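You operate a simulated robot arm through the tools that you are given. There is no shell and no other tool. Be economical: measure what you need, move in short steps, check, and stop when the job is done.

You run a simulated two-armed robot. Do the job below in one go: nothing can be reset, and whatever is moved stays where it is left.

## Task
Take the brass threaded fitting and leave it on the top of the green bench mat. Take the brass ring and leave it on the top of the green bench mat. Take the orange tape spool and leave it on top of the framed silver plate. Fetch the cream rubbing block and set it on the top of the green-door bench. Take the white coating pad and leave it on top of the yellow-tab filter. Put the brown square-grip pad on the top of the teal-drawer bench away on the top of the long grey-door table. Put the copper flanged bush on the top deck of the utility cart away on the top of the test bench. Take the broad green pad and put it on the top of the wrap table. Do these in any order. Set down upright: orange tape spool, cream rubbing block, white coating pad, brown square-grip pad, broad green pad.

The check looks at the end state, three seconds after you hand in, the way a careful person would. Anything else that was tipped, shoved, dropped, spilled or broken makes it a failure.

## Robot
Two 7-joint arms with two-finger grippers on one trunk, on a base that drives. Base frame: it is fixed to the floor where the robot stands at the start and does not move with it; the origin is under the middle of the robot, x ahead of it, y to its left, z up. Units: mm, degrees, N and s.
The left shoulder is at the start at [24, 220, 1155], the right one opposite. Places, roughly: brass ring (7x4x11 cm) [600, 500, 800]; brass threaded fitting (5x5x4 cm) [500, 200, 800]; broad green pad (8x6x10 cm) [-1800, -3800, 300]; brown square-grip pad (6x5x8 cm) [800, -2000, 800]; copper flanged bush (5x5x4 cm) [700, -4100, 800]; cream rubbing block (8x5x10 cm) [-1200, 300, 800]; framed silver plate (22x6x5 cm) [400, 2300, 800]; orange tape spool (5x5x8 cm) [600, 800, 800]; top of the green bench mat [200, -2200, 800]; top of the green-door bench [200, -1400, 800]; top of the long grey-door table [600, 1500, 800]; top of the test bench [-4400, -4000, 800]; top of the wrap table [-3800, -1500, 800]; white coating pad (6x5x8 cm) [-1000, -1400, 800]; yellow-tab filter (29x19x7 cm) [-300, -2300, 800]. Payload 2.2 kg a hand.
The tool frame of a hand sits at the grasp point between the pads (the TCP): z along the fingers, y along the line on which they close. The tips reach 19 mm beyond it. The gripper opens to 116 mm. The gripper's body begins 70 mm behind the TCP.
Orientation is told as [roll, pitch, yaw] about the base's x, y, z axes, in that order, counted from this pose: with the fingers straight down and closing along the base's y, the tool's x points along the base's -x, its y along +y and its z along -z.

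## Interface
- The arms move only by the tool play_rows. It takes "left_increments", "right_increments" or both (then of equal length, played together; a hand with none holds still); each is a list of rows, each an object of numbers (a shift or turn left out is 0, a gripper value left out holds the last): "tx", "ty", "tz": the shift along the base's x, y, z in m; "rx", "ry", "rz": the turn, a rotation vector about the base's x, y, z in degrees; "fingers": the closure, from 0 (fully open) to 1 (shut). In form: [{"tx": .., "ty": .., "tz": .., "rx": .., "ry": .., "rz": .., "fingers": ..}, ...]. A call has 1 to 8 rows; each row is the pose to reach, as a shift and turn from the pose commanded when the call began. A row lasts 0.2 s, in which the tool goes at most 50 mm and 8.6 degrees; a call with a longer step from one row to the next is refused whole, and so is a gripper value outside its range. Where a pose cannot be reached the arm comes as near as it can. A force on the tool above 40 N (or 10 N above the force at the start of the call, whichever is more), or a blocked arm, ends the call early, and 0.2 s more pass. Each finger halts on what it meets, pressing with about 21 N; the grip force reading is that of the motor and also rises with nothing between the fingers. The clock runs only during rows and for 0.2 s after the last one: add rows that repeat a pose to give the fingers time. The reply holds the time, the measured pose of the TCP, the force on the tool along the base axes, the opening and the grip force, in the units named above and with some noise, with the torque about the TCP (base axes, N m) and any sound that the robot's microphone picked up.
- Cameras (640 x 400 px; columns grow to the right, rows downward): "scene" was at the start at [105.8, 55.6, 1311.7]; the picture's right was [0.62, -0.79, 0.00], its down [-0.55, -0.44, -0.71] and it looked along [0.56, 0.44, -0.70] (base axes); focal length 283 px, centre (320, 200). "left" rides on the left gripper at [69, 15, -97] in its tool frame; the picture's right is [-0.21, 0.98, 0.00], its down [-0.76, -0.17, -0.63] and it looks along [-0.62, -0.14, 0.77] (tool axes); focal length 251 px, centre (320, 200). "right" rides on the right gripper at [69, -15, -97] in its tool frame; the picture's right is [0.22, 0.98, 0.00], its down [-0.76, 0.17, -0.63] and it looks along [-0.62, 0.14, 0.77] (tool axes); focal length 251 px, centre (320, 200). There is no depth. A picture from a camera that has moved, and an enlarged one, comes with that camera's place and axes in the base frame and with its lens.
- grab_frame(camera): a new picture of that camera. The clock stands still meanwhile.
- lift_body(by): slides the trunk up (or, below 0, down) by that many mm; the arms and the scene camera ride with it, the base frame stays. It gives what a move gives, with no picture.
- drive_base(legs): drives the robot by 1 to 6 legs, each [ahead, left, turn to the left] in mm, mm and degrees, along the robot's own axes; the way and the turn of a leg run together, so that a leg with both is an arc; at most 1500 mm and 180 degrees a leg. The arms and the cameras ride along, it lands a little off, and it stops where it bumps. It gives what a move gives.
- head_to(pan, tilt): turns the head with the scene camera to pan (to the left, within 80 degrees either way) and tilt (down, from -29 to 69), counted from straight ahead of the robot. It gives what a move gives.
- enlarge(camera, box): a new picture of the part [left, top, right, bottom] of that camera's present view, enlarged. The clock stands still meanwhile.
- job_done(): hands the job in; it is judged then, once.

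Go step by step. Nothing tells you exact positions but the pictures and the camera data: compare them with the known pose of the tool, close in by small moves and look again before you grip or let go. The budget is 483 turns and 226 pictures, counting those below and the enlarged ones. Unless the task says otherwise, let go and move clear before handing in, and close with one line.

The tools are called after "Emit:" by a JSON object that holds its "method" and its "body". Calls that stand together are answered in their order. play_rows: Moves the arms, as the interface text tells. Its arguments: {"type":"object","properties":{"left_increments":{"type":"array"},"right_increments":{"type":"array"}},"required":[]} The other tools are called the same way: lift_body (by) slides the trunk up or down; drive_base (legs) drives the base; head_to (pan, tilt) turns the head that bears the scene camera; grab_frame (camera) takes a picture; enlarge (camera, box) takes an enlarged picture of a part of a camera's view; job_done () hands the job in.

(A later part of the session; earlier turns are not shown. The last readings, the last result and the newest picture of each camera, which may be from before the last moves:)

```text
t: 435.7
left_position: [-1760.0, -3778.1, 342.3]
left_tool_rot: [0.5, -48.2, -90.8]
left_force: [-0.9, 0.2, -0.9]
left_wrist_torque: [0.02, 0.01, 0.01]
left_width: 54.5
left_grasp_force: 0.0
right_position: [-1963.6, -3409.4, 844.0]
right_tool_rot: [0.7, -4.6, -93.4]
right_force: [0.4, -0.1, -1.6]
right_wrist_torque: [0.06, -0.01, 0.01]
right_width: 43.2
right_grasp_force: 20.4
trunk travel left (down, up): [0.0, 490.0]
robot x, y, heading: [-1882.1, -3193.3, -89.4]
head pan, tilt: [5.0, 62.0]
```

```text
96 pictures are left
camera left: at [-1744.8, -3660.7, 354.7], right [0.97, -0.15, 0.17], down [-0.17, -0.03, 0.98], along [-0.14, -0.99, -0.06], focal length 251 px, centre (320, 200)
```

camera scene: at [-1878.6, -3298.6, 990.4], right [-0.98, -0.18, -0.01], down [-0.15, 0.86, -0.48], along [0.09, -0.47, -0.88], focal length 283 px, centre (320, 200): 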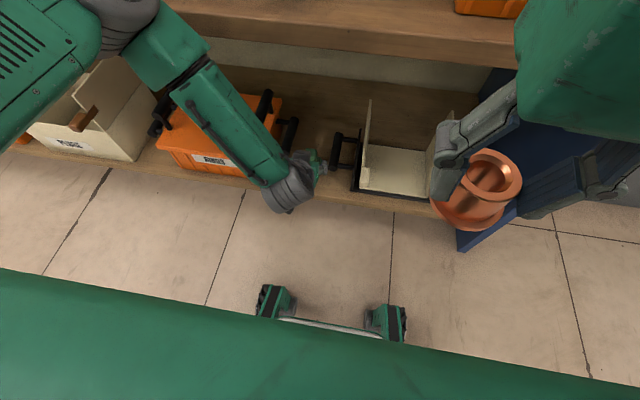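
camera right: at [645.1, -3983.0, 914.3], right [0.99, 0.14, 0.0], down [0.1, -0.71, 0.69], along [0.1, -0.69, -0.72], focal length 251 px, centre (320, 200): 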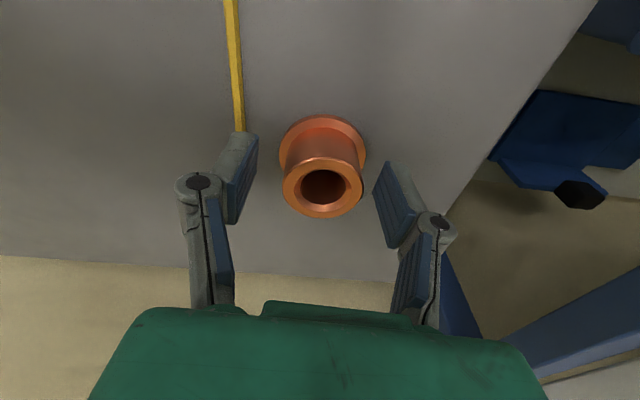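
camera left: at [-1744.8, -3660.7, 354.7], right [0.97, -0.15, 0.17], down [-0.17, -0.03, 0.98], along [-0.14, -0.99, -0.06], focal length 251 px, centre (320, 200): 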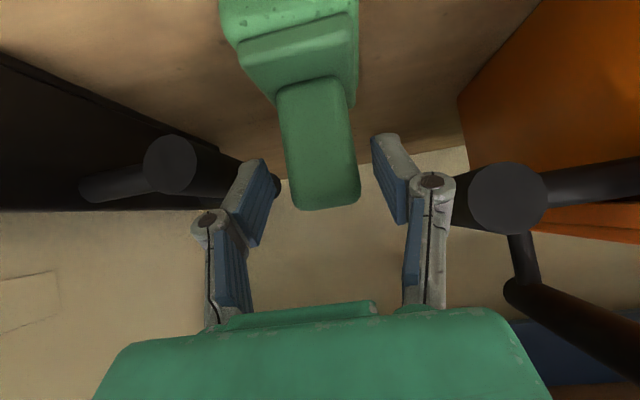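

The grip is between the pads and clear of both handles. Closing.

Emit:
{"method": "play_rows", "body": {"left_increments": [{"fingers": 0.62}, {"fingers": 0.75}, {"fingers": 0.95}, {"fingers": 0.95}, {"fingers": 0.95}]}}

Emit:
{"method": "grab_frame", "body": {"camera": "left"}}

```text
t: 436.9
left_position: [-1759.4, -3778.3, 342.3]
left_tool_rot: [0.5, -48.2, -90.6]
left_force: [0.9, -0.5, 1.2]
left_wrist_torque: [-0.07, -0.01, -0.01]
left_width: 34.6
left_grasp_force: 20.7
right_position: [-1963.8, -3409.6, 844.0]
right_tool_rot: [0.7, -4.7, -93.4]
right_force: [0.1, -0.4, -2.3]
right_wrist_torque: [0.01, 0.01, -0.01]
right_width: 43.5
right_grasp_force: 21.0
trunk travel left (down, up): [0.0, 490.0]
robot x, y, heading: [-1881.9, -3191.9, -89.6]
head pan, tilt: [5.0, 62.0]
```

```text
95 pictures are left
camera left: at [-1744.4, -3661.0, 355.0], right [0.97, -0.15, 0.17], down [-0.17, -0.03, 0.98], along [-0.14, -0.99, -0.06], focal length 251 px, centre (320, 200)
```

left: 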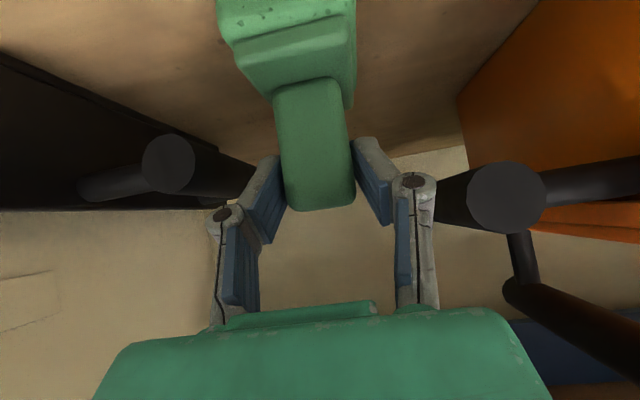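

Gripped at 35 mm. I'll lift slightly, then draw it out in front of the shelf.

Emit:
{"method": "play_rows", "body": {"left_increments": [{"tz": 0.012}, {"tz": 0.03}, {"tz": 0.04, "ty": 0.03}, {"tz": 0.05, "ty": 0.07}, {"tz": 0.06, "ty": 0.11}, {"tz": 0.07, "ty": 0.15}, {"tz": 0.08, "ty": 0.19}, {"tz": 0.1, "ty": 0.23}]}}

Emit:
{"method": "grab_frame", "body": {"camera": "left"}}

Emit:
{"method": "grab_frame", "body": {"camera": "scene"}}

```text
t: 438.7
left_position: [-1759.6, -3549.8, 441.2]
left_tool_rot: [0.5, -48.2, -90.7]
left_force: [-0.1, -0.1, -1.8]
left_wrist_torque: [-0.02, 0.03, -0.04]
left_width: 34.6
left_grasp_force: 21.2
right_position: [-1965.0, -3409.3, 844.1]
right_tool_rot: [0.8, -4.8, -93.5]
right_force: [-0.1, -0.5, -1.4]
right_wrist_torque: [0.02, 0.02, 0.03]
right_width: 43.4
right_grasp_force: 20.9
trunk travel left (down, up): [0.0, 490.0]
robot x, y, heading: [-1883.8, -3192.1, -89.4]
head pan, tilt: [5.0, 62.0]
```

```text
94 pictures are left
camera left: at [-1745.6, -3431.8, 454.5], right [0.97, -0.15, 0.17], down [-0.17, -0.03, 0.98], along [-0.14, -0.99, -0.06], focal length 251 px, centre (320, 200)
```

left: 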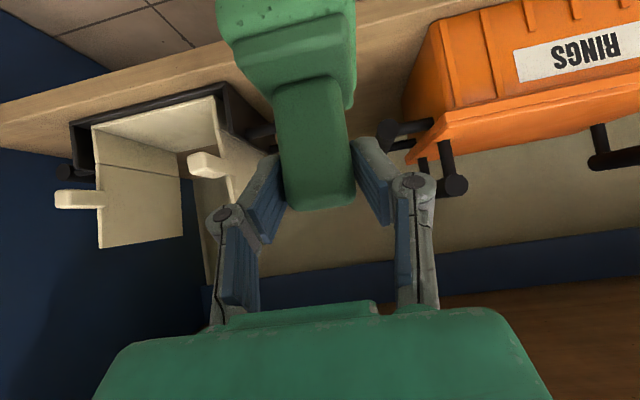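

```text
93 pictures are left
camera scene: at [-1874.3, -3297.8, 990.0], right [-0.99, -0.17, 0.0], down [-0.15, 0.87, -0.47], along [0.08, -0.47, -0.88], focal length 283 px, centre (320, 200)
```

scene: 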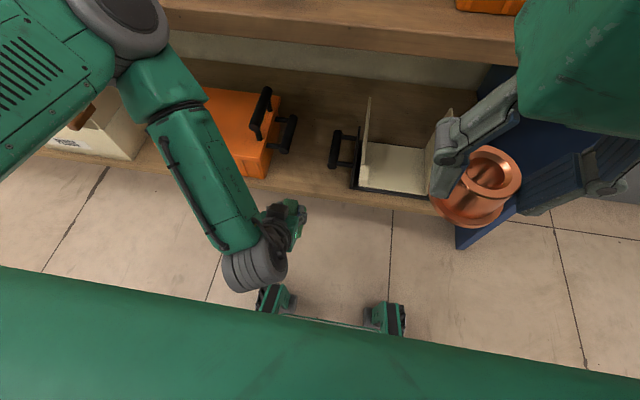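

The pad is out cleanly. I'll back away from the shelf, raise the trunk and look around toward the west.

Emit:
{"method": "drive_base", "body": {"legs": [[-330, 0, 0]]}}

Emit:
{"method": "lift_body", "body": {"by": 300}}

Emit:
{"method": "play_rows", "body": {"left_increments": [{"tz": 0.04}, {"tz": 0.08}, {"tz": 0.12}, {"tz": 0.16}, {"tz": 0.2}, {"tz": 0.24}]}}

Emit:
{"method": "head_to", "body": {"pan": -75, "tilt": 20}}

Emit:
{"method": "grab_frame", "body": {"camera": "scene"}}

```text
t: 440.9
left_position: [-1765.6, -3215.8, 441.7]
left_tool_rot: [0.5, -48.1, -90.8]
left_force: [-0.6, -0.7, -0.6]
left_wrist_torque: [0.0, 0.01, 0.03]
left_width: 34.3
left_grasp_force: 20.7
right_position: [-1966.6, -3073.3, 844.2]
right_tool_rot: [0.7, -4.7, -93.5]
right_force: [0.0, 1.0, -1.6]
right_wrist_torque: [0.0, -0.01, 0.01]
right_width: 43.2
right_grasp_force: 21.0
trunk travel left (down, up): [0.0, 490.0]
robot x, y, heading: [-1885.8, -2858.7, -89.8]
head pan, tilt: [5.0, 62.0]
```

```text
t: 443.9
left_position: [-1765.0, -3214.2, 741.9]
left_tool_rot: [0.5, -48.2, -90.8]
left_force: [0.8, 0.4, -1.1]
left_wrist_torque: [-0.01, -0.03, -0.03]
left_width: 34.4
left_grasp_force: 21.2
right_position: [-1966.7, -3073.3, 1143.7]
right_tool_rot: [0.8, -4.8, -93.6]
right_force: [0.3, -39.8, 0.0]
right_wrist_torque: [4.09, 0.09, 0.22]
right_width: 43.3
right_grasp_force: 21.0
trunk travel left (down, up): [-300.0, 190.0]
robot x, y, heading: [-1889.3, -2860.7, -89.6]
head pan, tilt: [5.0, 62.0]
```

```text
t: 445.3
left_position: [-1782.0, -3234.3, 978.2]
left_tool_rot: [0.6, -48.3, -90.9]
left_force: [-0.3, -0.2, -1.9]
left_wrist_torque: [-0.02, -0.01, 0.02]
left_width: 34.4
left_grasp_force: 20.8
left hand out of reach, approached as far as the arm can: row 4, 5, 6
right_position: [-1966.8, -3071.4, 1145.8]
right_tool_rot: [0.7, -5.0, -93.7]
right_force: [2.6, -46.7, 0.8]
right_wrist_torque: [4.82, 0.28, 0.05]
right_width: 43.1
right_grasp_force: 21.3
trunk travel left (down, up): [-300.0, 190.0]
robot x, y, heading: [-1888.5, -2855.2, -89.7]
head pan, tilt: [5.0, 62.0]
```

```text
t: 446.8
left_position: [-1783.0, -3235.8, 977.1]
left_tool_rot: [0.6, -48.3, -90.8]
left_force: [-0.6, 0.3, -1.0]
left_wrist_torque: [-0.01, 0.04, 0.04]
left_width: 34.9
left_grasp_force: 20.9
right_position: [-1967.2, -3073.0, 1144.5]
right_tool_rot: [0.8, -4.9, -93.7]
right_force: [-16.1, -48.1, 9.6]
right_wrist_torque: [5.99, -1.52, 2.05]
right_width: 43.5
right_grasp_force: 21.0
trunk travel left (down, up): [-300.0, 190.0]
robot x, y, heading: [-1885.2, -2853.3, -89.4]
head pan, tilt: [-75.0, 20.0]
```

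```text
92 pictures are left
camera scene: at [-1978.5, -2924.9, 1350.0], right [-0.27, 0.96, 0.0], down [0.33, 0.09, -0.94], along [-0.91, -0.25, -0.34], focal length 283 px, centre (320, 200)
```

scene: 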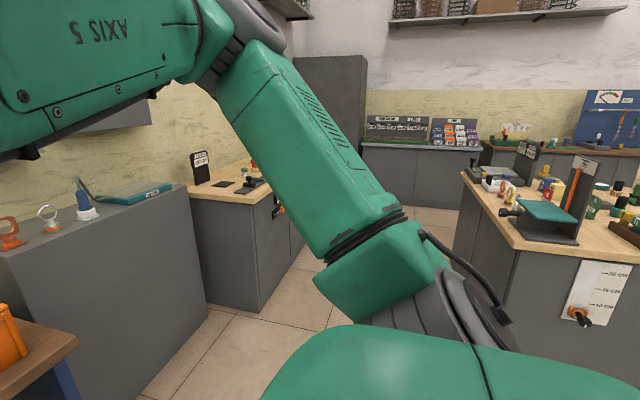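

The right hand is pressing on the head, so I'll move it outward at once. Then I'll turn west and drive on.

Emit:
{"method": "play_rows", "body": {"right_increments": [{"ty": -0.03, "tz": -0.01}, {"ty": -0.06, "tz": -0.03}, {"ty": -0.1, "tz": -0.05}, {"ty": -0.12, "tz": -0.06}]}}

Emit:
{"method": "drive_base", "body": {"legs": [[0, 0, -90], [1000, 80, 0]]}}

Emit:
{"method": "head_to", "body": {"pan": 30, "tilt": 25}}

Emit:
{"method": "grab_frame", "body": {"camera": "scene"}}

Emit:
{"method": "head_to", "body": {"pan": -20, "tilt": 20}}

Emit:
{"method": "grab_frame", "body": {"camera": "scene"}}

```text
t: 447.8
left_position: [-1783.6, -3235.8, 978.0]
left_tool_rot: [0.6, -48.3, -90.8]
left_force: [-0.5, -0.2, -1.6]
left_wrist_torque: [0.01, 0.01, 0.0]
left_width: 34.5
left_grasp_force: 21.0
right_position: [-1967.7, -3193.1, 1084.8]
right_tool_rot: [0.7, -4.8, -93.6]
right_force: [0.2, 0.0, -1.6]
right_wrist_torque: [0.0, 0.01, 0.01]
right_width: 43.5
right_grasp_force: 21.2
trunk travel left (down, up): [-300.0, 190.0]
robot x, y, heading: [-1886.4, -2857.2, -89.6]
head pan, tilt: [-75.0, 20.0]
```

```text
t: 456.8
left_position: [-3249.4, -3087.0, 979.7]
left_tool_rot: [0.6, -48.3, -179.1]
left_force: [-0.2, -0.3, -0.5]
left_wrist_torque: [-0.01, 0.0, 0.0]
left_width: 34.5
left_grasp_force: 20.8
right_position: [-3212.2, -2899.7, 1084.1]
right_tool_rot: [0.6, -4.7, 178.1]
right_force: [-0.3, 0.2, -1.6]
right_wrist_torque: [-0.01, -0.03, 0.02]
right_width: 43.3
right_grasp_force: 20.8
trunk travel left (down, up): [-300.0, 190.0]
robot x, y, heading: [-2875.5, -2970.4, -177.5]
head pan, tilt: [-75.0, 20.0]
```

```text
t: 458.6
left_position: [-3247.8, -3087.5, 979.9]
left_tool_rot: [0.6, -48.4, -179.1]
left_force: [0.0, -0.5, -0.9]
left_wrist_torque: [0.01, -0.04, 0.01]
left_width: 34.4
left_grasp_force: 20.9
right_position: [-3208.6, -2900.4, 1084.8]
right_tool_rot: [0.7, -4.9, 178.1]
right_force: [-1.1, -0.5, -1.1]
right_wrist_torque: [0.01, -0.01, 0.03]
right_width: 43.2
right_grasp_force: 21.3
trunk travel left (down, up): [-300.0, 190.0]
robot x, y, heading: [-2876.4, -2969.8, -177.7]
head pan, tilt: [30.0, 25.0]
```

```text
91 pictures are left
camera scene: at [-2997.2, -3021.3, 1341.7], right [-0.53, 0.85, 0.0], down [0.36, 0.23, -0.91], along [-0.76, -0.48, -0.43], focal length 283 px, centre (320, 200)
```

scene: 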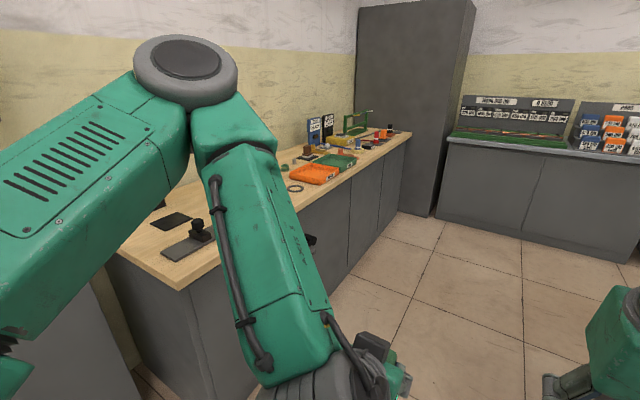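

```text
t: 459.8
left_position: [-3248.2, -3086.9, 980.2]
left_tool_rot: [0.6, -48.4, -179.0]
left_force: [0.2, -0.3, -1.4]
left_wrist_torque: [0.0, -0.01, -0.01]
left_width: 34.4
left_grasp_force: 20.3
right_position: [-3208.2, -2899.8, 1084.8]
right_tool_rot: [0.7, -5.0, 178.1]
right_force: [-0.3, -0.3, -1.9]
right_wrist_torque: [0.0, -0.05, 0.01]
right_width: 43.5
right_grasp_force: 21.0
trunk travel left (down, up): [-300.0, 190.0]
robot x, y, heading: [-2875.2, -2973.5, -177.7]
head pan, tilt: [-20.0, 20.0]
```

```text
90 pictures are left
camera scene: at [-3008.0, -2943.8, 1349.7], right [0.3, 0.95, 0.0], down [0.33, -0.1, -0.94], along [-0.89, 0.29, -0.35], focal length 283 px, centre (320, 200)
```

scene: 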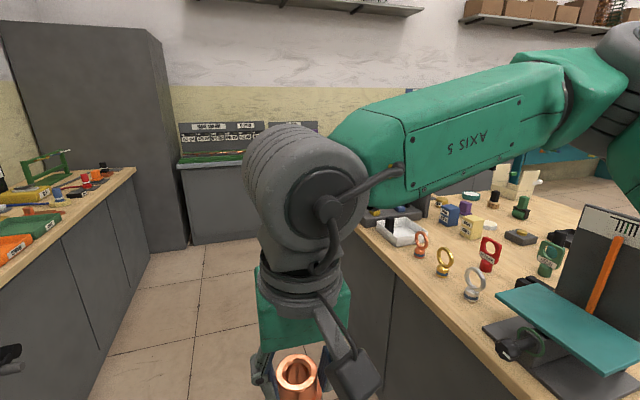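

The south wooden bench is the test bench. I'll drive on to x≈-3950 and turn to face it.

Emit:
{"method": "drive_base", "body": {"legs": [[1050, 0, -1], [0, 0, 89]]}}

Emit:
{"method": "head_to", "body": {"pan": -10, "tilt": 35}}

Emit:
{"method": "grab_frame", "body": {"camera": "scene"}}

```text
t: 469.1
left_position: [-3825.5, -3378.1, 978.6]
left_tool_rot: [0.6, -48.4, -89.7]
left_force: [-0.5, -0.4, -1.3]
left_wrist_torque: [0.01, 0.02, -0.01]
left_width: 34.7
left_grasp_force: 21.0
right_position: [-4009.9, -3336.5, 1085.1]
right_tool_rot: [0.8, -4.9, -92.7]
right_force: [0.3, -1.1, -1.4]
right_wrist_torque: [0.03, 0.0, -0.01]
right_width: 43.5
right_grasp_force: 20.8
trunk travel left (down, up): [-300.0, 190.0]
robot x, y, heading: [-3936.9, -3002.3, -88.7]
head pan, tilt: [-20.0, 20.0]
```

```text
t: 469.8
left_position: [-3824.2, -3376.5, 979.9]
left_tool_rot: [0.6, -48.6, -89.7]
left_force: [-0.7, 0.0, -0.9]
left_wrist_torque: [0.07, 0.01, 0.03]
left_width: 34.6
left_grasp_force: 20.8
right_position: [-4010.1, -3333.6, 1085.3]
right_tool_rot: [0.7, -5.1, -92.5]
right_force: [-0.2, 1.2, -1.2]
right_wrist_torque: [-0.02, 0.0, 0.02]
right_width: 43.3
right_grasp_force: 20.9
trunk travel left (down, up): [-300.0, 190.0]
robot x, y, heading: [-3933.9, -3003.5, -88.5]
head pan, tilt: [-10.0, 35.0]
```

```text
89 pictures are left
camera scene: at [-3948.2, -3133.4, 1326.0], right [-0.99, 0.15, 0.0], down [0.08, 0.57, -0.82], along [-0.12, -0.81, -0.58], focal length 283 px, centre (320, 200)
```

scene: 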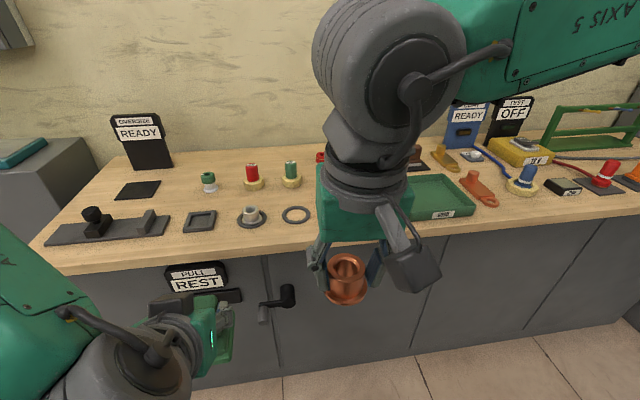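

A lever sticks out of the bench front near x=-3900, so I'll shift west about 350 mm and look again.

Emit:
{"method": "drive_base", "body": {"legs": [[0, -350, -1]]}}

Emit:
{"method": "head_to", "body": {"pan": 18, "tilt": 38}}

Emit:
{"method": "grab_frame", "body": {"camera": "scene"}}

```text
t: 472.1
left_position: [-4170.7, -3382.5, 979.6]
left_tool_rot: [-0.1, -48.7, -90.3]
left_force: [0.5, -0.6, -1.8]
left_wrist_torque: [0.06, 0.03, -0.01]
left_width: 34.6
left_grasp_force: 20.9
right_position: [-4355.3, -3338.6, 1086.7]
right_tool_rot: [0.1, -5.1, -93.5]
right_force: [0.6, 0.1, -1.2]
right_wrist_torque: [0.02, -0.01, 0.01]
right_width: 43.3
right_grasp_force: 20.7
trunk travel left (down, up): [-300.0, 190.0]
robot x, y, heading: [-4284.6, -3011.0, -89.3]
head pan, tilt: [-10.0, 35.0]
```

```text
t: 473.0
left_position: [-4186.4, -3380.4, 981.7]
left_tool_rot: [1.1, -48.8, -91.3]
left_force: [-0.4, 0.4, -1.4]
left_wrist_torque: [0.03, 0.02, 0.02]
left_width: 34.4
left_grasp_force: 21.0
right_position: [-4370.6, -3336.4, 1086.1]
right_tool_rot: [1.0, -5.2, -93.5]
right_force: [-0.2, -0.7, -1.8]
right_wrist_torque: [-0.01, -0.04, 0.0]
right_width: 43.4
right_grasp_force: 21.0
trunk travel left (down, up): [-300.0, 190.0]
robot x, y, heading: [-4288.1, -3012.4, -89.6]
head pan, tilt: [18.0, 38.0]
```

```text
88 pictures are left
camera scene: at [-4251.9, -3134.4, 1321.2], right [-0.95, -0.32, 0.0], down [-0.2, 0.59, -0.78], along [0.25, -0.74, -0.62], focal length 283 px, centre (320, 200)
```

scene: 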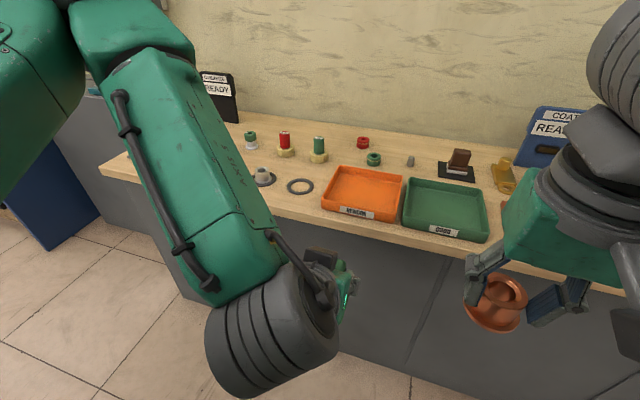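

Emit:
{"method": "head_to", "body": {"pan": -35, "tilt": 38}}

Emit:
{"method": "grab_frame", "body": {"camera": "scene"}}

Emit:
{"method": "grab_frame", "body": {"camera": "right"}}

```text
t: 474.2
left_position: [-4189.4, -3380.5, 982.6]
left_tool_rot: [1.5, -48.7, -91.5]
left_force: [-0.4, -0.4, -1.5]
left_wrist_torque: [0.03, 0.0, 0.0]
left_width: 34.3
left_grasp_force: 20.5
right_position: [-4376.7, -3337.2, 1086.6]
right_tool_rot: [1.3, -5.2, -93.6]
right_force: [0.5, 0.1, -0.7]
right_wrist_torque: [0.03, 0.01, 0.01]
right_width: 43.3
right_grasp_force: 20.9
trunk travel left (down, up): [-300.0, 190.0]
robot x, y, heading: [-4287.0, -3010.1, -89.6]
head pan, tilt: [-35.0, 38.0]
```

```text
87 pictures are left
camera scene: at [-4349.8, -3124.2, 1320.6], right [-0.82, 0.57, -0.01], down [0.36, 0.51, -0.78], along [-0.44, -0.65, -0.62], focal length 283 px, centre (320, 200)
```

scene: 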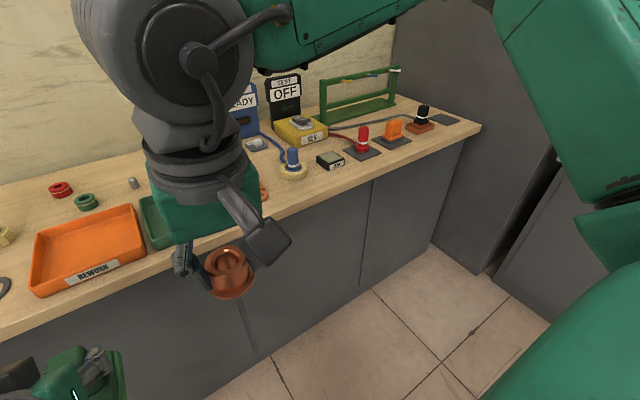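

```text
86 pictures are left
camera right: at [-4388.8, -3259.4, 1174.0], right [0.99, 0.15, 0.0], down [0.11, -0.7, 0.7], along [0.11, -0.69, -0.71], focal length 251 px, centre (320, 200)
```

right: 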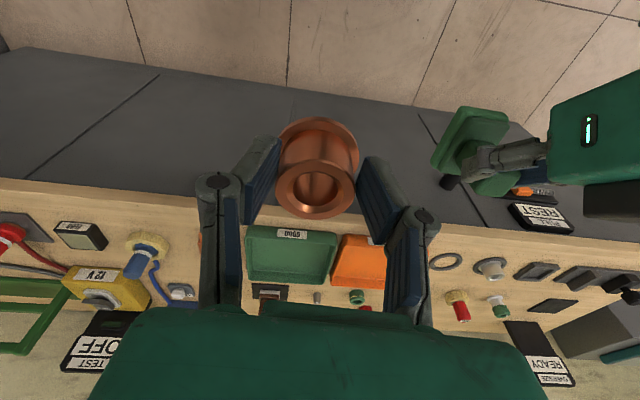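

Free strips run along the front edge. The roomiest is near (-4008, -3718), between the gasket and the orange tray. I'll shift back east and approach while staying clear of the lever.

Emit:
{"method": "drive_base", "body": {"legs": [[0, 340, 0], [300, 0, 0]]}}

Emit:
{"method": "play_rows", "body": {"right_increments": [{}, {}, {}, {}, {}, {}, {}, {}]}}

Emit:
{"method": "head_to", "body": {"pan": -5, "tilt": 50}}

Emit:
{"method": "grab_frame", "body": {"camera": "scene"}}

Emit:
{"method": "grab_frame", "body": {"camera": "right"}}

```text
t: 478.1
left_position: [-3862.3, -3674.9, 983.3]
left_tool_rot: [2.3, -48.7, -92.2]
left_force: [-1.2, -0.3, -1.0]
left_wrist_torque: [-0.01, -0.07, 0.08]
left_width: 34.4
left_grasp_force: 21.4
right_position: [-4050.6, -3632.8, 1085.2]
right_tool_rot: [1.9, -5.1, -93.8]
right_force: [-2.2, -0.1, -2.6]
right_wrist_torque: [0.05, -0.06, -0.02]
right_width: 43.6
right_grasp_force: 21.0
trunk travel left (down, up): [-300.0, 190.0]
robot x, y, heading: [-3951.0, -3302.1, -89.6]
head pan, tilt: [-35.0, 38.0]
```

```text
t: 479.9
left_position: [-3873.3, -3674.5, 984.2]
left_tool_rot: [2.7, -49.0, -92.6]
left_force: [-0.7, -0.2, -1.4]
left_wrist_torque: [0.0, -0.06, 0.01]
left_width: 34.7
left_grasp_force: 21.0
right_position: [-4061.4, -3630.0, 1086.0]
right_tool_rot: [2.2, -5.2, -93.8]
right_force: [-0.1, 0.4, -1.2]
right_wrist_torque: [0.02, 0.01, -0.02]
right_width: 43.0
right_grasp_force: 21.1
trunk travel left (down, up): [-300.0, 190.0]
robot x, y, heading: [-3954.5, -3302.0, -89.5]
head pan, tilt: [-35.0, 38.0]
```

```text
t: 480.9
left_position: [-3869.9, -3673.1, 983.9]
left_tool_rot: [2.5, -48.9, -92.4]
left_force: [-1.3, -0.7, -0.4]
left_wrist_torque: [0.02, -0.02, 0.03]
left_width: 34.5
left_grasp_force: 20.9
right_position: [-4058.0, -3630.0, 1085.9]
right_tool_rot: [2.1, -5.3, -93.9]
right_force: [-0.8, -0.4, -1.8]
right_wrist_torque: [0.07, -0.07, 0.01]
right_width: 43.3
right_grasp_force: 21.4
trunk travel left (down, up): [-300.0, 190.0]
robot x, y, heading: [-3951.4, -3307.3, -89.5]
head pan, tilt: [-5.0, 50.0]
```

```text
85 pictures are left
camera scene: at [-3979.1, -3425.1, 1303.9], right [-1.0, 0.08, -0.02], down [0.07, 0.77, -0.64], along [-0.04, -0.64, -0.77], focal length 283 px, centre (320, 200)
```

scene: 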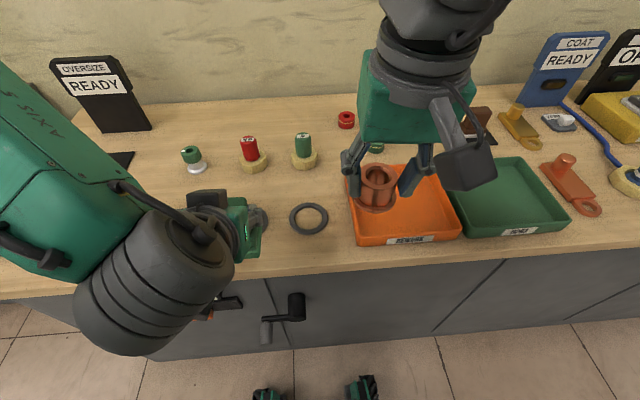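

```text
84 pictures are left
camera right: at [-4071.8, -3552.7, 1173.2], right [0.99, 0.15, 0.02], down [0.1, -0.7, 0.7], along [0.12, -0.69, -0.71], focal length 251 px, centre (320, 200)
```

right: 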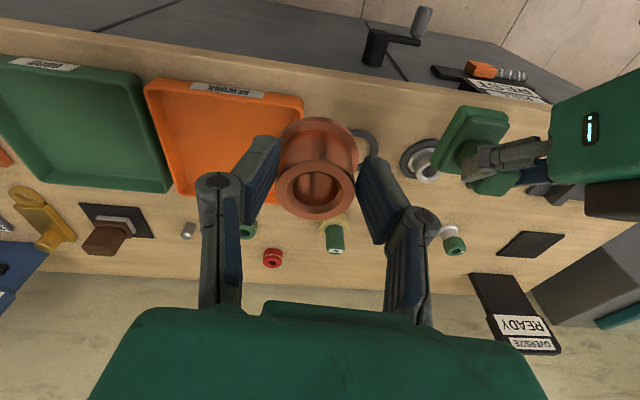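

The spot at about (-4016, -3727) has clear margins all round. I'll bring the bush over it and check.

Emit:
{"method": "play_rows", "body": {"right_increments": [{"tx": 0.02, "ty": -0.04, "tz": -0.03}, {"tx": 0.04, "ty": -0.08, "tz": -0.06}, {"tx": 0.042, "ty": -0.097, "tz": -0.1}, {"tx": 0.042, "ty": -0.097, "tz": -0.14}, {"tx": 0.042, "ty": -0.097, "tz": -0.18}, {"tx": 0.042, "ty": -0.097, "tz": -0.21}, {"tx": 0.042, "ty": -0.097, "tz": -0.22}, {"tx": 0.042, "ty": -0.097, "tz": -0.22}]}}

Emit:
{"method": "play_rows", "body": {"right_increments": [{}, {}, {}, {}, {}, {}, {}, {}]}}

Emit:
{"method": "play_rows", "body": {"right_increments": [{}, {}, {}, {}, {}, {}, {}, {}]}}

Emit:
{"method": "grab_frame", "body": {"camera": "scene"}}

Emit:
{"method": "grab_frame", "body": {"camera": "right"}}

```text
refused: row 1 steps farther than a row can; nothing moved
```

```text
t: 482.6
left_position: [-3860.5, -3673.7, 984.1]
left_tool_rot: [2.0, -48.7, -91.9]
left_force: [-1.0, -0.6, -1.3]
left_wrist_torque: [0.03, 0.02, 0.03]
left_width: 34.3
left_grasp_force: 21.2
right_position: [-4047.6, -3628.8, 1087.4]
right_tool_rot: [1.6, -5.2, -93.7]
right_force: [0.2, 0.3, -2.6]
right_wrist_torque: [0.02, -0.02, 0.01]
right_width: 43.3
right_grasp_force: 21.8
trunk travel left (down, up): [-300.0, 190.0]
robot x, y, heading: [-3953.2, -3306.6, -89.7]
head pan, tilt: [-5.0, 50.0]
```

```text
t: 484.4
left_position: [-3850.7, -3673.6, 982.4]
left_tool_rot: [1.2, -48.7, -91.3]
left_force: [0.2, -0.6, -1.5]
left_wrist_torque: [-0.01, 0.01, 0.0]
left_width: 34.7
left_grasp_force: 21.3
right_position: [-4035.0, -3628.8, 1086.4]
right_tool_rot: [1.1, -5.5, -93.6]
right_force: [0.7, 0.4, -1.9]
right_wrist_torque: [0.01, 0.0, 0.01]
right_width: 43.6
right_grasp_force: 21.3
trunk travel left (down, up): [-300.0, 190.0]
robot x, y, heading: [-3948.9, -3306.0, -89.3]
head pan, tilt: [-5.0, 50.0]
```

```text
83 pictures are left
camera scene: at [-3958.1, -3425.0, 1304.2], right [-1.0, 0.08, 0.0], down [0.06, 0.77, -0.64], along [-0.05, -0.64, -0.77], focal length 283 px, centre (320, 200)
```

scene: 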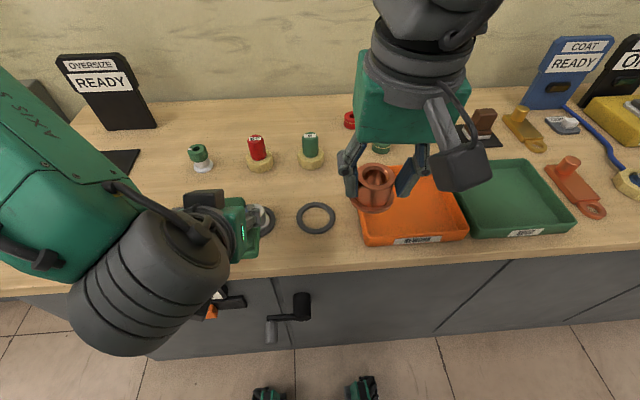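

```text
82 pictures are left
camera right: at [-4048.6, -3552.2, 1174.9], right [0.99, 0.15, 0.0], down [0.11, -0.7, 0.7], along [0.11, -0.69, -0.71], focal length 251 px, centre (320, 200)
```

right: 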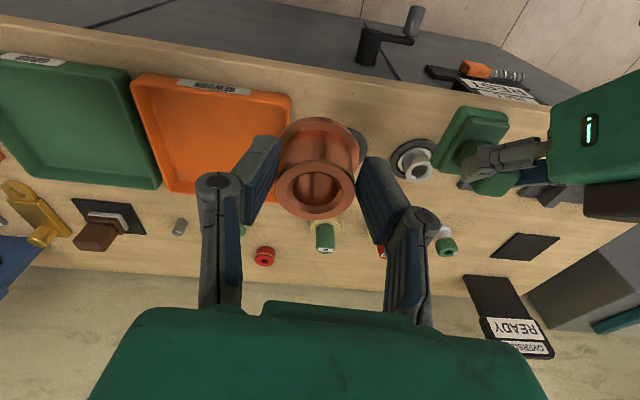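

Emit:
{"method": "play_rows", "body": {"right_increments": [{"tx": 0.008, "ty": -0.035, "tz": -0.02}, {"tx": 0.014, "ty": -0.07, "tz": -0.05}, {"tx": 0.018, "ty": -0.098, "tz": -0.08}, {"tx": 0.018, "ty": -0.098, "tz": -0.12}, {"tx": 0.018, "ty": -0.098, "tz": -0.16}, {"tx": 0.018, "ty": -0.098, "tz": -0.2}, {"tx": 0.018, "ty": -0.098, "tz": -0.215}, {"tx": 0.018, "ty": -0.098, "tz": -0.215}]}}

Emit:
{"method": "enlarge", "body": {"camera": "scene", "box": [250, 130, 430, 280]}}

Emit:
{"method": "grab_frame", "body": {"camera": "right"}}

```text
t: 486.2
left_position: [-3845.9, -3674.5, 982.5]
left_tool_rot: [0.9, -48.9, -91.1]
left_force: [1.1, -0.8, -1.7]
left_wrist_torque: [0.0, 0.01, -0.03]
left_width: 34.5
left_grasp_force: 21.6
right_position: [-4015.1, -3729.3, 870.8]
right_tool_rot: [0.9, -5.3, -93.5]
right_force: [-1.8, -0.5, 4.7]
right_wrist_torque: [-0.16, 0.13, -0.05]
right_width: 43.4
right_grasp_force: 21.3
trunk travel left (down, up): [-300.0, 190.0]
robot x, y, heading: [-3947.2, -3304.8, -89.6]
head pan, tilt: [-5.0, 50.0]
```

```text
2.67 times, centred on (340, 205) of scene
camera zoom: at [-3946.1, -3425.2, 1304.2], right [-1.0, 0.08, 0.01], down [0.05, 0.77, -0.64], along [-0.05, -0.64, -0.77], focal length 754 px, centre (267, 187)
```

zoom: 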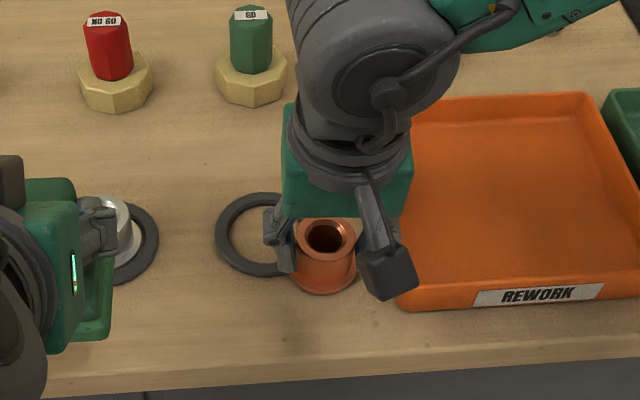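

```text
80 pictures are left
camera right: at [-4027.0, -3651.4, 958.5], right [0.99, 0.15, 0.0], down [0.11, -0.7, 0.7], along [0.11, -0.69, -0.71], focal length 251 px, centre (320, 200)
```

right: 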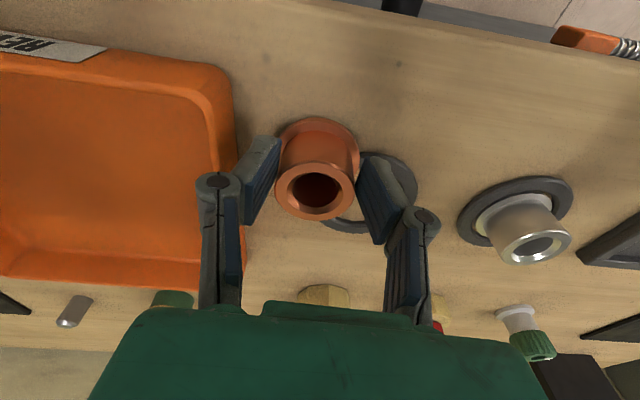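

It touched at z≈871, so this bench top is about 837 and my spot overlaps the gasket. I'll raise it and go to the wider gap behind the gasket, at about (-3988, -3855).

Emit:
{"method": "play_rows", "body": {"right_increments": [{"tz": 0.03}, {"tz": 0.07}, {"tz": 0.1}, {"tz": 0.1, "tx": 0.01, "ty": -0.04}, {"tz": 0.1, "tx": 0.02, "ty": -0.08}, {"tz": 0.1, "tx": 0.027, "ty": -0.12}, {"tz": 0.08, "tx": 0.027, "ty": -0.126}, {"tz": 0.06, "tx": 0.027, "ty": -0.126}]}}

Emit:
{"method": "enlarge", "body": {"camera": "scene", "box": [250, 130, 430, 280]}}

Emit:
{"method": "grab_frame", "body": {"camera": "right"}}

```text
t: 488.1
left_position: [-3850.8, -3672.9, 983.0]
left_tool_rot: [1.3, -49.0, -91.3]
left_force: [0.4, -0.2, -1.6]
left_wrist_torque: [0.01, 0.01, 0.0]
left_width: 34.4
left_grasp_force: 21.5
right_position: [-3993.0, -3853.7, 931.9]
right_tool_rot: [1.1, -5.3, -93.7]
right_force: [0.4, -0.1, -2.2]
right_wrist_torque: [0.03, 0.04, -0.01]
right_width: 43.2
right_grasp_force: 20.8
trunk travel left (down, up): [-300.0, 190.0]
robot x, y, heading: [-3946.5, -3301.4, -89.1]
head pan, tilt: [-5.0, 50.0]
```

```text
2.67 times, centred on (340, 205) of scene
camera zoom: at [-3950.4, -3426.2, 1304.1], right [-1.0, 0.08, 0.0], down [0.06, 0.77, -0.64], along [-0.05, -0.64, -0.77], focal length 754 px, centre (267, 187)
```

zoom: 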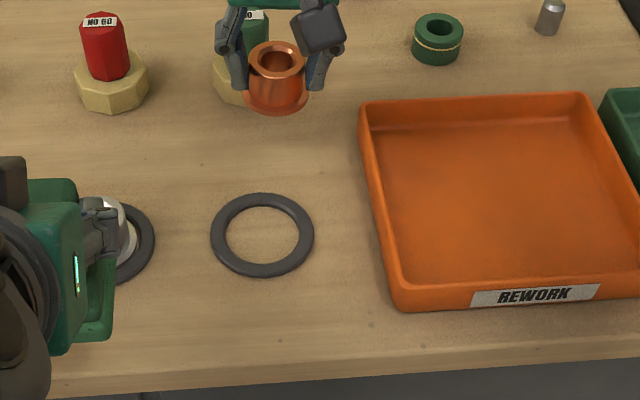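

```text
78 pictures are left
camera right: at [-4005.0, -3776.1, 1020.2], right [0.99, 0.15, 0.0], down [0.11, -0.7, 0.7], along [0.11, -0.69, -0.71], focal length 251 px, centre (320, 200)
```

right: 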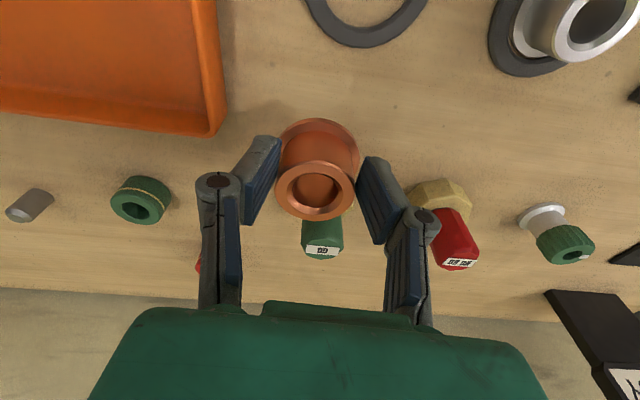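

The spot below is clear on all sides and the gasket is undisturbed. Lowering to contact.

Emit:
{"method": "play_rows", "body": {"right_increments": [{"tz": -0.025}, {"tz": -0.045}, {"tz": -0.053}, {"tz": -0.058}, {"tz": -0.062}, {"tz": -0.062}]}}

```text
t: 489.4
left_position: [-3855.7, -3674.3, 984.0]
left_tool_rot: [1.4, -48.9, -91.6]
left_force: [-0.5, -1.0, -1.3]
left_wrist_torque: [0.0, 0.0, 0.03]
left_width: 34.6
left_grasp_force: 21.0
right_position: [-3995.8, -3852.8, 869.8]
right_tool_rot: [1.5, -5.3, -93.6]
right_force: [-0.1, 0.3, -2.1]
right_wrist_torque: [0.01, 0.02, -0.06]
right_width: 43.6
right_grasp_force: 20.9
trunk travel left (down, up): [-300.0, 190.0]
robot x, y, heading: [-3948.1, -3302.3, -89.5]
head pan, tilt: [-5.0, 50.0]
```

Emit:
{"method": "play_rows", "body": {"right_increments": [{"tz": -0.003}, {"tz": -0.006}, {"tz": -0.009}, {"tz": -0.012}, {"tz": -0.012}]}}

Emit:
{"method": "enlarge", "body": {"camera": "right", "box": [200, 60, 440, 240]}}

```text
t: 490.6
left_position: [-3853.0, -3673.6, 984.4]
left_tool_rot: [1.4, -48.9, -91.5]
left_force: [-0.3, -0.8, -1.2]
left_wrist_torque: [-0.03, 0.0, -0.02]
left_width: 34.6
left_grasp_force: 20.9
right_position: [-3994.8, -3853.4, 860.4]
right_tool_rot: [1.3, -5.5, -93.6]
right_force: [2.1, -2.6, 13.5]
right_wrist_torque: [-0.26, -0.07, 0.04]
right_width: 43.7
right_grasp_force: 20.3
trunk travel left (down, up): [-300.0, 190.0]
robot x, y, heading: [-3948.4, -3305.5, -89.4]
head pan, tilt: [-5.0, 50.0]
```

```text
2.22 times, centred on (320, 150) of right
camera zoom: at [-4008.0, -3776.3, 946.8], right [0.99, 0.15, 0.0], down [0.11, -0.7, 0.71], along [0.11, -0.7, -0.71], focal length 559 px, centre (320, 311)
```

zoom: 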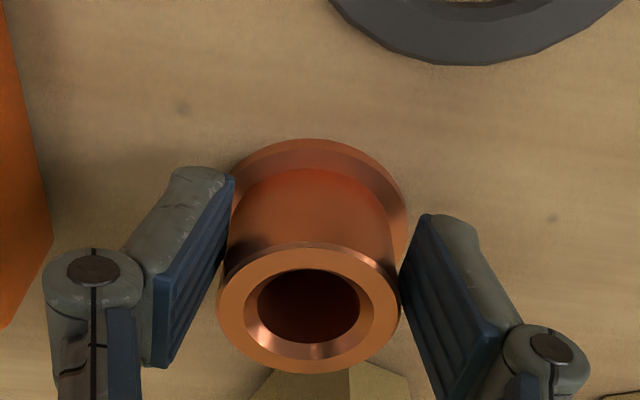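

On the bench surface. Releasing with a small opening, then straight up.

Emit:
{"method": "play_rows", "body": {"right_increments": [{"tz": 0.001}, {"tz": 0.001, "fingers": 0.53}, {"tz": 0.001, "fingers": 0.5}, {"tz": 0.02, "fingers": 0.5}, {"tz": 0.06}, {"tz": 0.1}, {"tz": 0.15}, {"tz": 0.2}]}}

Emit:
{"method": "play_rows", "body": {"right_increments": [{"ty": 0.04, "tz": 0.01}, {"ty": 0.08, "tz": 0.01}, {"ty": 0.12, "tz": 0.01}, {"ty": 0.16, "tz": 0.01}, {"ty": 0.2, "tz": 0.01}]}}

Emit:
{"method": "enlarge", "body": {"camera": "scene", "box": [230, 100, 430, 280]}}

```text
t: 492.4
left_position: [-3854.6, -3671.6, 983.4]
left_tool_rot: [1.4, -48.9, -91.5]
left_force: [0.3, -0.8, -1.3]
left_wrist_torque: [-0.04, -0.03, -0.01]
left_width: 34.5
left_grasp_force: 21.6
right_position: [-3996.1, -3855.6, 1061.1]
right_tool_rot: [1.4, -5.3, -93.6]
right_force: [-0.3, -1.0, 1.3]
right_wrist_torque: [0.0, 0.0, 0.01]
right_width: 58.3
right_grasp_force: 0.1
trunk travel left (down, up): [-300.0, 190.0]
robot x, y, heading: [-3948.4, -3302.8, -89.4]
head pan, tilt: [-5.0, 50.0]
```

```text
t: 493.6
left_position: [-3855.0, -3672.4, 983.8]
left_tool_rot: [1.5, -48.9, -91.7]
left_force: [-0.1, 0.7, -1.3]
left_wrist_torque: [0.04, -0.01, 0.04]
left_width: 34.6
left_grasp_force: 20.9
right_position: [-3995.2, -3654.1, 1071.1]
right_tool_rot: [1.4, -5.3, -93.6]
right_force: [0.2, 0.5, 0.2]
right_wrist_torque: [0.0, -0.01, -0.01]
right_width: 58.3
right_grasp_force: 0.0
trunk travel left (down, up): [-300.0, 190.0]
robot x, y, heading: [-3946.0, -3303.8, -89.5]
head pan, tilt: [-5.0, 50.0]
```

```text
2.22 times, centred on (330, 190) of scene
camera zoom: at [-3955.5, -3423.9, 1304.3], right [-1.0, 0.08, 0.0], down [0.06, 0.77, -0.64], along [-0.05, -0.64, -0.77], focal length 628 px, centre (298, 222)
```

zoom: 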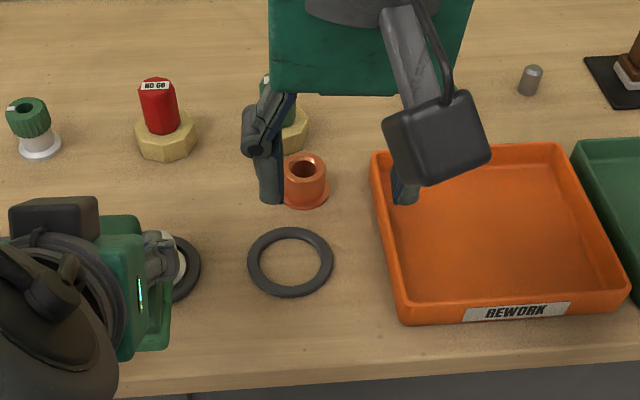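

The bush stands on the test bench with nothing disturbed. Last is the green pad: I'll drive back around the island's east side to the wrap table.

Emit:
{"method": "drive_base", "body": {"legs": [[-330, 0, 0], [0, 0, 89.5], [1450, 0, 0], [0, 0, 90], [1500, 0, 0], [0, 0, 90]]}}

Emit:
{"method": "head_to", "body": {"pan": 0, "tilt": 25}}

Emit:
{"method": "grab_frame", "body": {"camera": "scene"}}

```text
t: 521.0
left_position: [-2900.8, -1607.3, 983.2]
left_tool_rot: [1.5, -48.9, 179.8]
left_force: [-0.1, 0.9, -0.6]
left_wrist_torque: [-0.03, -0.01, 0.02]
left_width: 34.5
left_grasp_force: 20.8
right_position: [-2886.8, -1465.8, 1070.0]
right_tool_rot: [1.5, -5.3, 177.7]
right_force: [-0.4, -0.1, 0.3]
right_wrist_torque: [0.01, -0.01, 0.01]
right_width: 57.8
right_grasp_force: 0.0
trunk travel left (down, up): [-300.0, 190.0]
robot x, y, heading: [-2538.3, -1504.8, -178.2]
head pan, tilt: [-5.0, 50.0]
```

```text
t: 521.8
left_position: [-2899.6, -1606.4, 984.8]
left_tool_rot: [1.5, -49.0, 179.8]
left_force: [-0.2, 0.2, -1.1]
left_wrist_torque: [-0.01, 0.02, 0.03]
left_width: 34.6
left_grasp_force: 20.8
right_position: [-2883.2, -1466.6, 1071.8]
right_tool_rot: [1.4, -5.5, 177.8]
right_force: [-0.4, 0.1, 0.1]
right_wrist_torque: [-0.01, 0.0, 0.0]
right_width: 58.0
right_grasp_force: 0.0
trunk travel left (down, up): [-300.0, 190.0]
robot x, y, heading: [-2535.8, -1499.3, -178.2]
head pan, tilt: [0.0, 25.0]
```

```text
75 pictures are left
camera scene: at [-2671.9, -1507.9, 1341.6], right [-0.03, 1.0, 0.0], down [0.43, 0.01, -0.9], along [-0.9, -0.03, -0.43], focal length 283 px, centre (320, 200)
```

scene: 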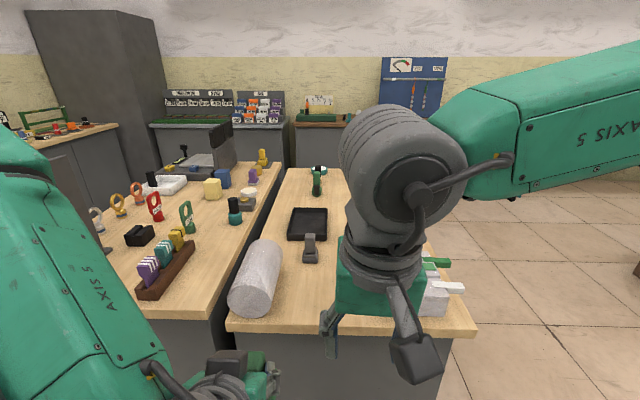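

The right-hand table with the wrap roll is the wrap table, and there is free wood right of the roll near its front edge. I'll move the right hand aside, shift the left hand away from the roll, then drive in.

Emit:
{"method": "play_rows", "body": {"right_increments": [{"ty": 0.04}, {"ty": 0.08}, {"ty": 0.12}, {"ty": 0.16}], "left_increments": [{"ty": 0.01}, {"ty": 0.02}, {"ty": 0.03}, {"ty": 0.035}]}}

Emit:
{"method": "drive_base", "body": {"legs": [[200, -60, -1.5]]}}

Emit:
{"method": "head_to", "body": {"pan": 0, "tilt": 42}}

Emit:
{"method": "grab_frame", "body": {"camera": "scene"}}

```text
t: 522.8
left_position: [-2897.2, -1569.9, 984.4]
left_tool_rot: [1.7, -49.0, 179.7]
left_force: [-0.5, -0.1, -1.0]
left_wrist_torque: [0.05, -0.02, 0.04]
left_width: 34.6
left_grasp_force: 21.1
right_position: [-2883.2, -1303.4, 1070.1]
right_tool_rot: [1.5, -5.5, 177.8]
right_force: [0.3, -1.4, -0.6]
right_wrist_torque: [-0.03, 0.03, -0.02]
right_width: 57.8
right_grasp_force: 0.2
trunk travel left (down, up): [-300.0, 190.0]
robot x, y, heading: [-2539.9, -1503.5, -177.9]
head pan, tilt: [0.0, 25.0]
```

```text
t: 524.5
left_position: [-3104.7, -1499.9, 983.9]
left_tool_rot: [1.9, -49.1, 177.9]
left_force: [0.3, 0.2, -0.7]
left_wrist_torque: [-0.02, -0.06, -0.01]
left_width: 34.7
left_grasp_force: 20.7
right_position: [-3082.0, -1233.5, 1069.1]
right_tool_rot: [1.5, -5.4, 176.0]
right_force: [0.4, 0.5, -0.3]
right_wrist_torque: [-0.01, -0.04, 0.05]
right_width: 58.1
right_grasp_force: 0.1
trunk travel left (down, up): [-300.0, 190.0]
robot x, y, heading: [-2740.3, -1440.8, -179.8]
head pan, tilt: [0.0, 25.0]
```

```text
t: 525.3
left_position: [-3102.8, -1500.6, 984.8]
left_tool_rot: [1.6, -49.2, 178.1]
left_force: [0.2, 0.9, -1.4]
left_wrist_torque: [-0.02, -0.03, 0.0]
left_width: 34.4
left_grasp_force: 20.7
right_position: [-3078.2, -1235.1, 1070.0]
right_tool_rot: [1.3, -5.7, 175.9]
right_force: [0.0, 0.1, 0.8]
right_wrist_torque: [-0.03, 0.03, -0.02]
right_width: 58.0
right_grasp_force: 0.0
trunk travel left (down, up): [-300.0, 190.0]
robot x, y, heading: [-2739.5, -1444.4, -179.7]
head pan, tilt: [0.0, 42.0]
```

```text
74 pictures are left
camera scene: at [-2866.6, -1442.9, 1315.5], right [0.0, 1.0, 0.0], down [0.67, 0.0, -0.74], along [-0.74, 0.0, -0.67], focal length 283 px, centre (320, 200)
```

scene: 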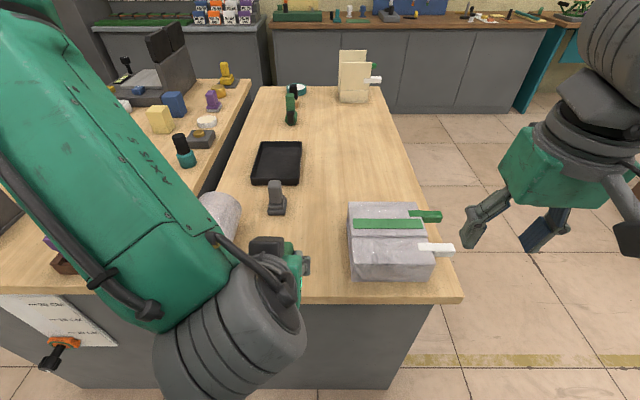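

There is a clear area at about (-3290, -1460), between the stapler and the package. I'll move in a bit further.

Emit:
{"method": "drive_base", "body": {"legs": [[125, -45, 0]]}}

Emit:
{"method": "play_rows", "body": {"left_increments": [{}, {}, {}, {}, {}, {}, {}, {}]}}

Emit:
{"method": "grab_frame", "body": {"camera": "scene"}}

Emit:
{"method": "grab_frame", "body": {"camera": "left"}}

```text
t: 526.6
left_position: [-3227.8, -1472.4, 986.0]
left_tool_rot: [0.6, -49.2, 179.0]
left_force: [-0.5, 0.0, -1.7]
left_wrist_torque: [0.05, -0.03, -0.03]
left_width: 34.7
left_grasp_force: 20.4
right_position: [-3204.0, -1209.6, 1073.6]
right_tool_rot: [0.8, -5.7, 176.0]
right_force: [-1.3, -0.2, -0.1]
right_wrist_torque: [0.0, -0.03, -0.03]
right_width: 58.0
right_grasp_force: 0.0
trunk travel left (down, up): [-300.0, 190.0]
robot x, y, heading: [-2867.2, -1407.7, -179.9]
head pan, tilt: [0.0, 42.0]
```

```text
t: 528.4
left_position: [-3225.4, -1468.2, 986.3]
left_tool_rot: [1.1, -49.2, 178.4]
left_force: [-0.5, -0.4, -1.2]
left_wrist_torque: [0.01, -0.06, -0.06]
left_width: 34.6
left_grasp_force: 20.4
right_position: [-3202.2, -1202.0, 1072.4]
right_tool_rot: [1.2, -5.8, 176.1]
right_force: [-0.3, 0.4, -0.4]
right_wrist_torque: [0.04, -0.01, 0.06]
right_width: 58.1
right_grasp_force: 0.0
trunk travel left (down, up): [-300.0, 190.0]
robot x, y, heading: [-2866.7, -1404.0, -179.7]
head pan, tilt: [0.0, 42.0]
```

```text
73 pictures are left
camera scene: at [-2991.3, -1411.8, 1315.5], right [-0.01, 1.0, 0.0], down [0.67, 0.01, -0.74], along [-0.74, 0.0, -0.67], focal length 283 px, centre (320, 200)
```

scene: 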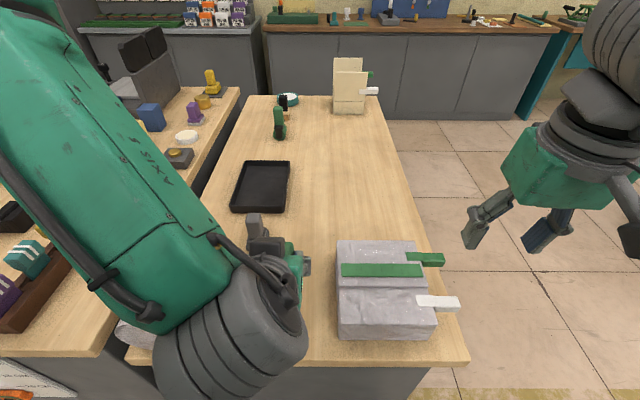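

```text
72 pictures are left
camera left: at [-3108.8, -1483.5, 996.9], right [-0.15, -0.97, 0.18], down [-0.01, 0.18, 0.98], along [-0.99, 0.15, -0.04], focal length 251 px, centre (320, 200)
```

left: 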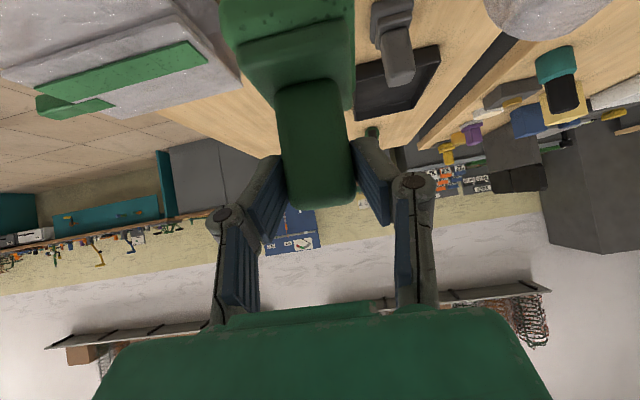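

I'll lower the pad at about (-3255, -1475), first to just above the table.

Emit:
{"method": "play_rows", "body": {"left_increments": [{"tx": -0.015, "ty": -0.004, "tz": -0.02}, {"tx": -0.03, "ty": -0.007, "tz": -0.04}, {"tx": -0.03, "ty": -0.007, "tz": -0.06}, {"tx": -0.03, "ty": -0.007, "tz": -0.075}, {"tx": -0.03, "ty": -0.007, "tz": -0.075}]}}

Emit:
{"method": "grab_frame", "body": {"camera": "left"}}

Emit:
{"method": "grab_frame", "body": {"camera": "scene"}}

```text
t: 529.6
left_position: [-3255.9, -1464.1, 911.5]
left_tool_rot: [2.0, -49.3, 177.8]
left_force: [-0.4, 0.0, -1.6]
left_wrist_torque: [0.01, -0.05, 0.01]
left_width: 34.5
left_grasp_force: 21.0
right_position: [-3201.9, -1189.8, 1070.8]
right_tool_rot: [1.6, -5.7, 176.0]
right_force: [0.1, 0.0, 0.8]
right_wrist_torque: [0.01, -0.01, 0.02]
right_width: 58.1
right_grasp_force: 0.0
trunk travel left (down, up): [-300.0, 190.0]
robot x, y, heading: [-2860.3, -1402.9, -179.8]
head pan, tilt: [0.0, 42.0]
```

```text
71 pictures are left
camera left: at [-3138.6, -1480.5, 923.2], right [-0.15, -0.97, 0.18], down [-0.01, 0.19, 0.98], along [-0.99, 0.15, -0.04], focal length 251 px, centre (320, 200)
```

left: 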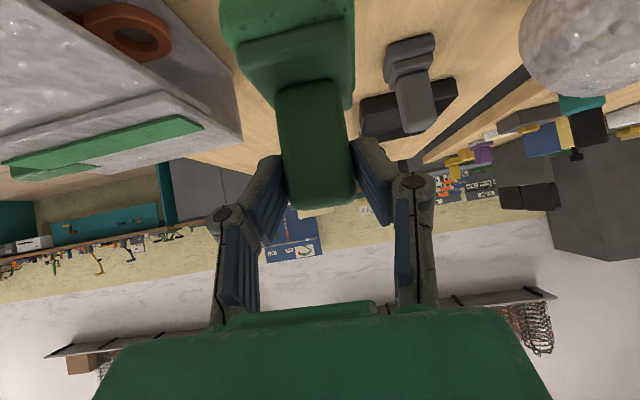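

```text
70 pictures are left
camera scene: at [-2991.5, -1394.8, 1315.4], right [0.0, 1.0, -0.01], down [0.67, 0.0, -0.74], along [-0.74, -0.01, -0.67], focal length 283 px, centre (320, 200)
```

scene: 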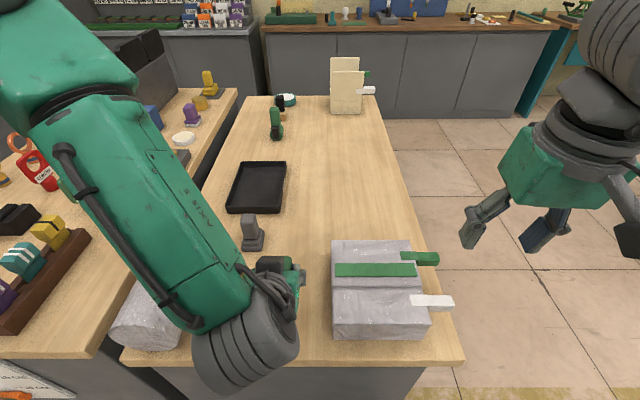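

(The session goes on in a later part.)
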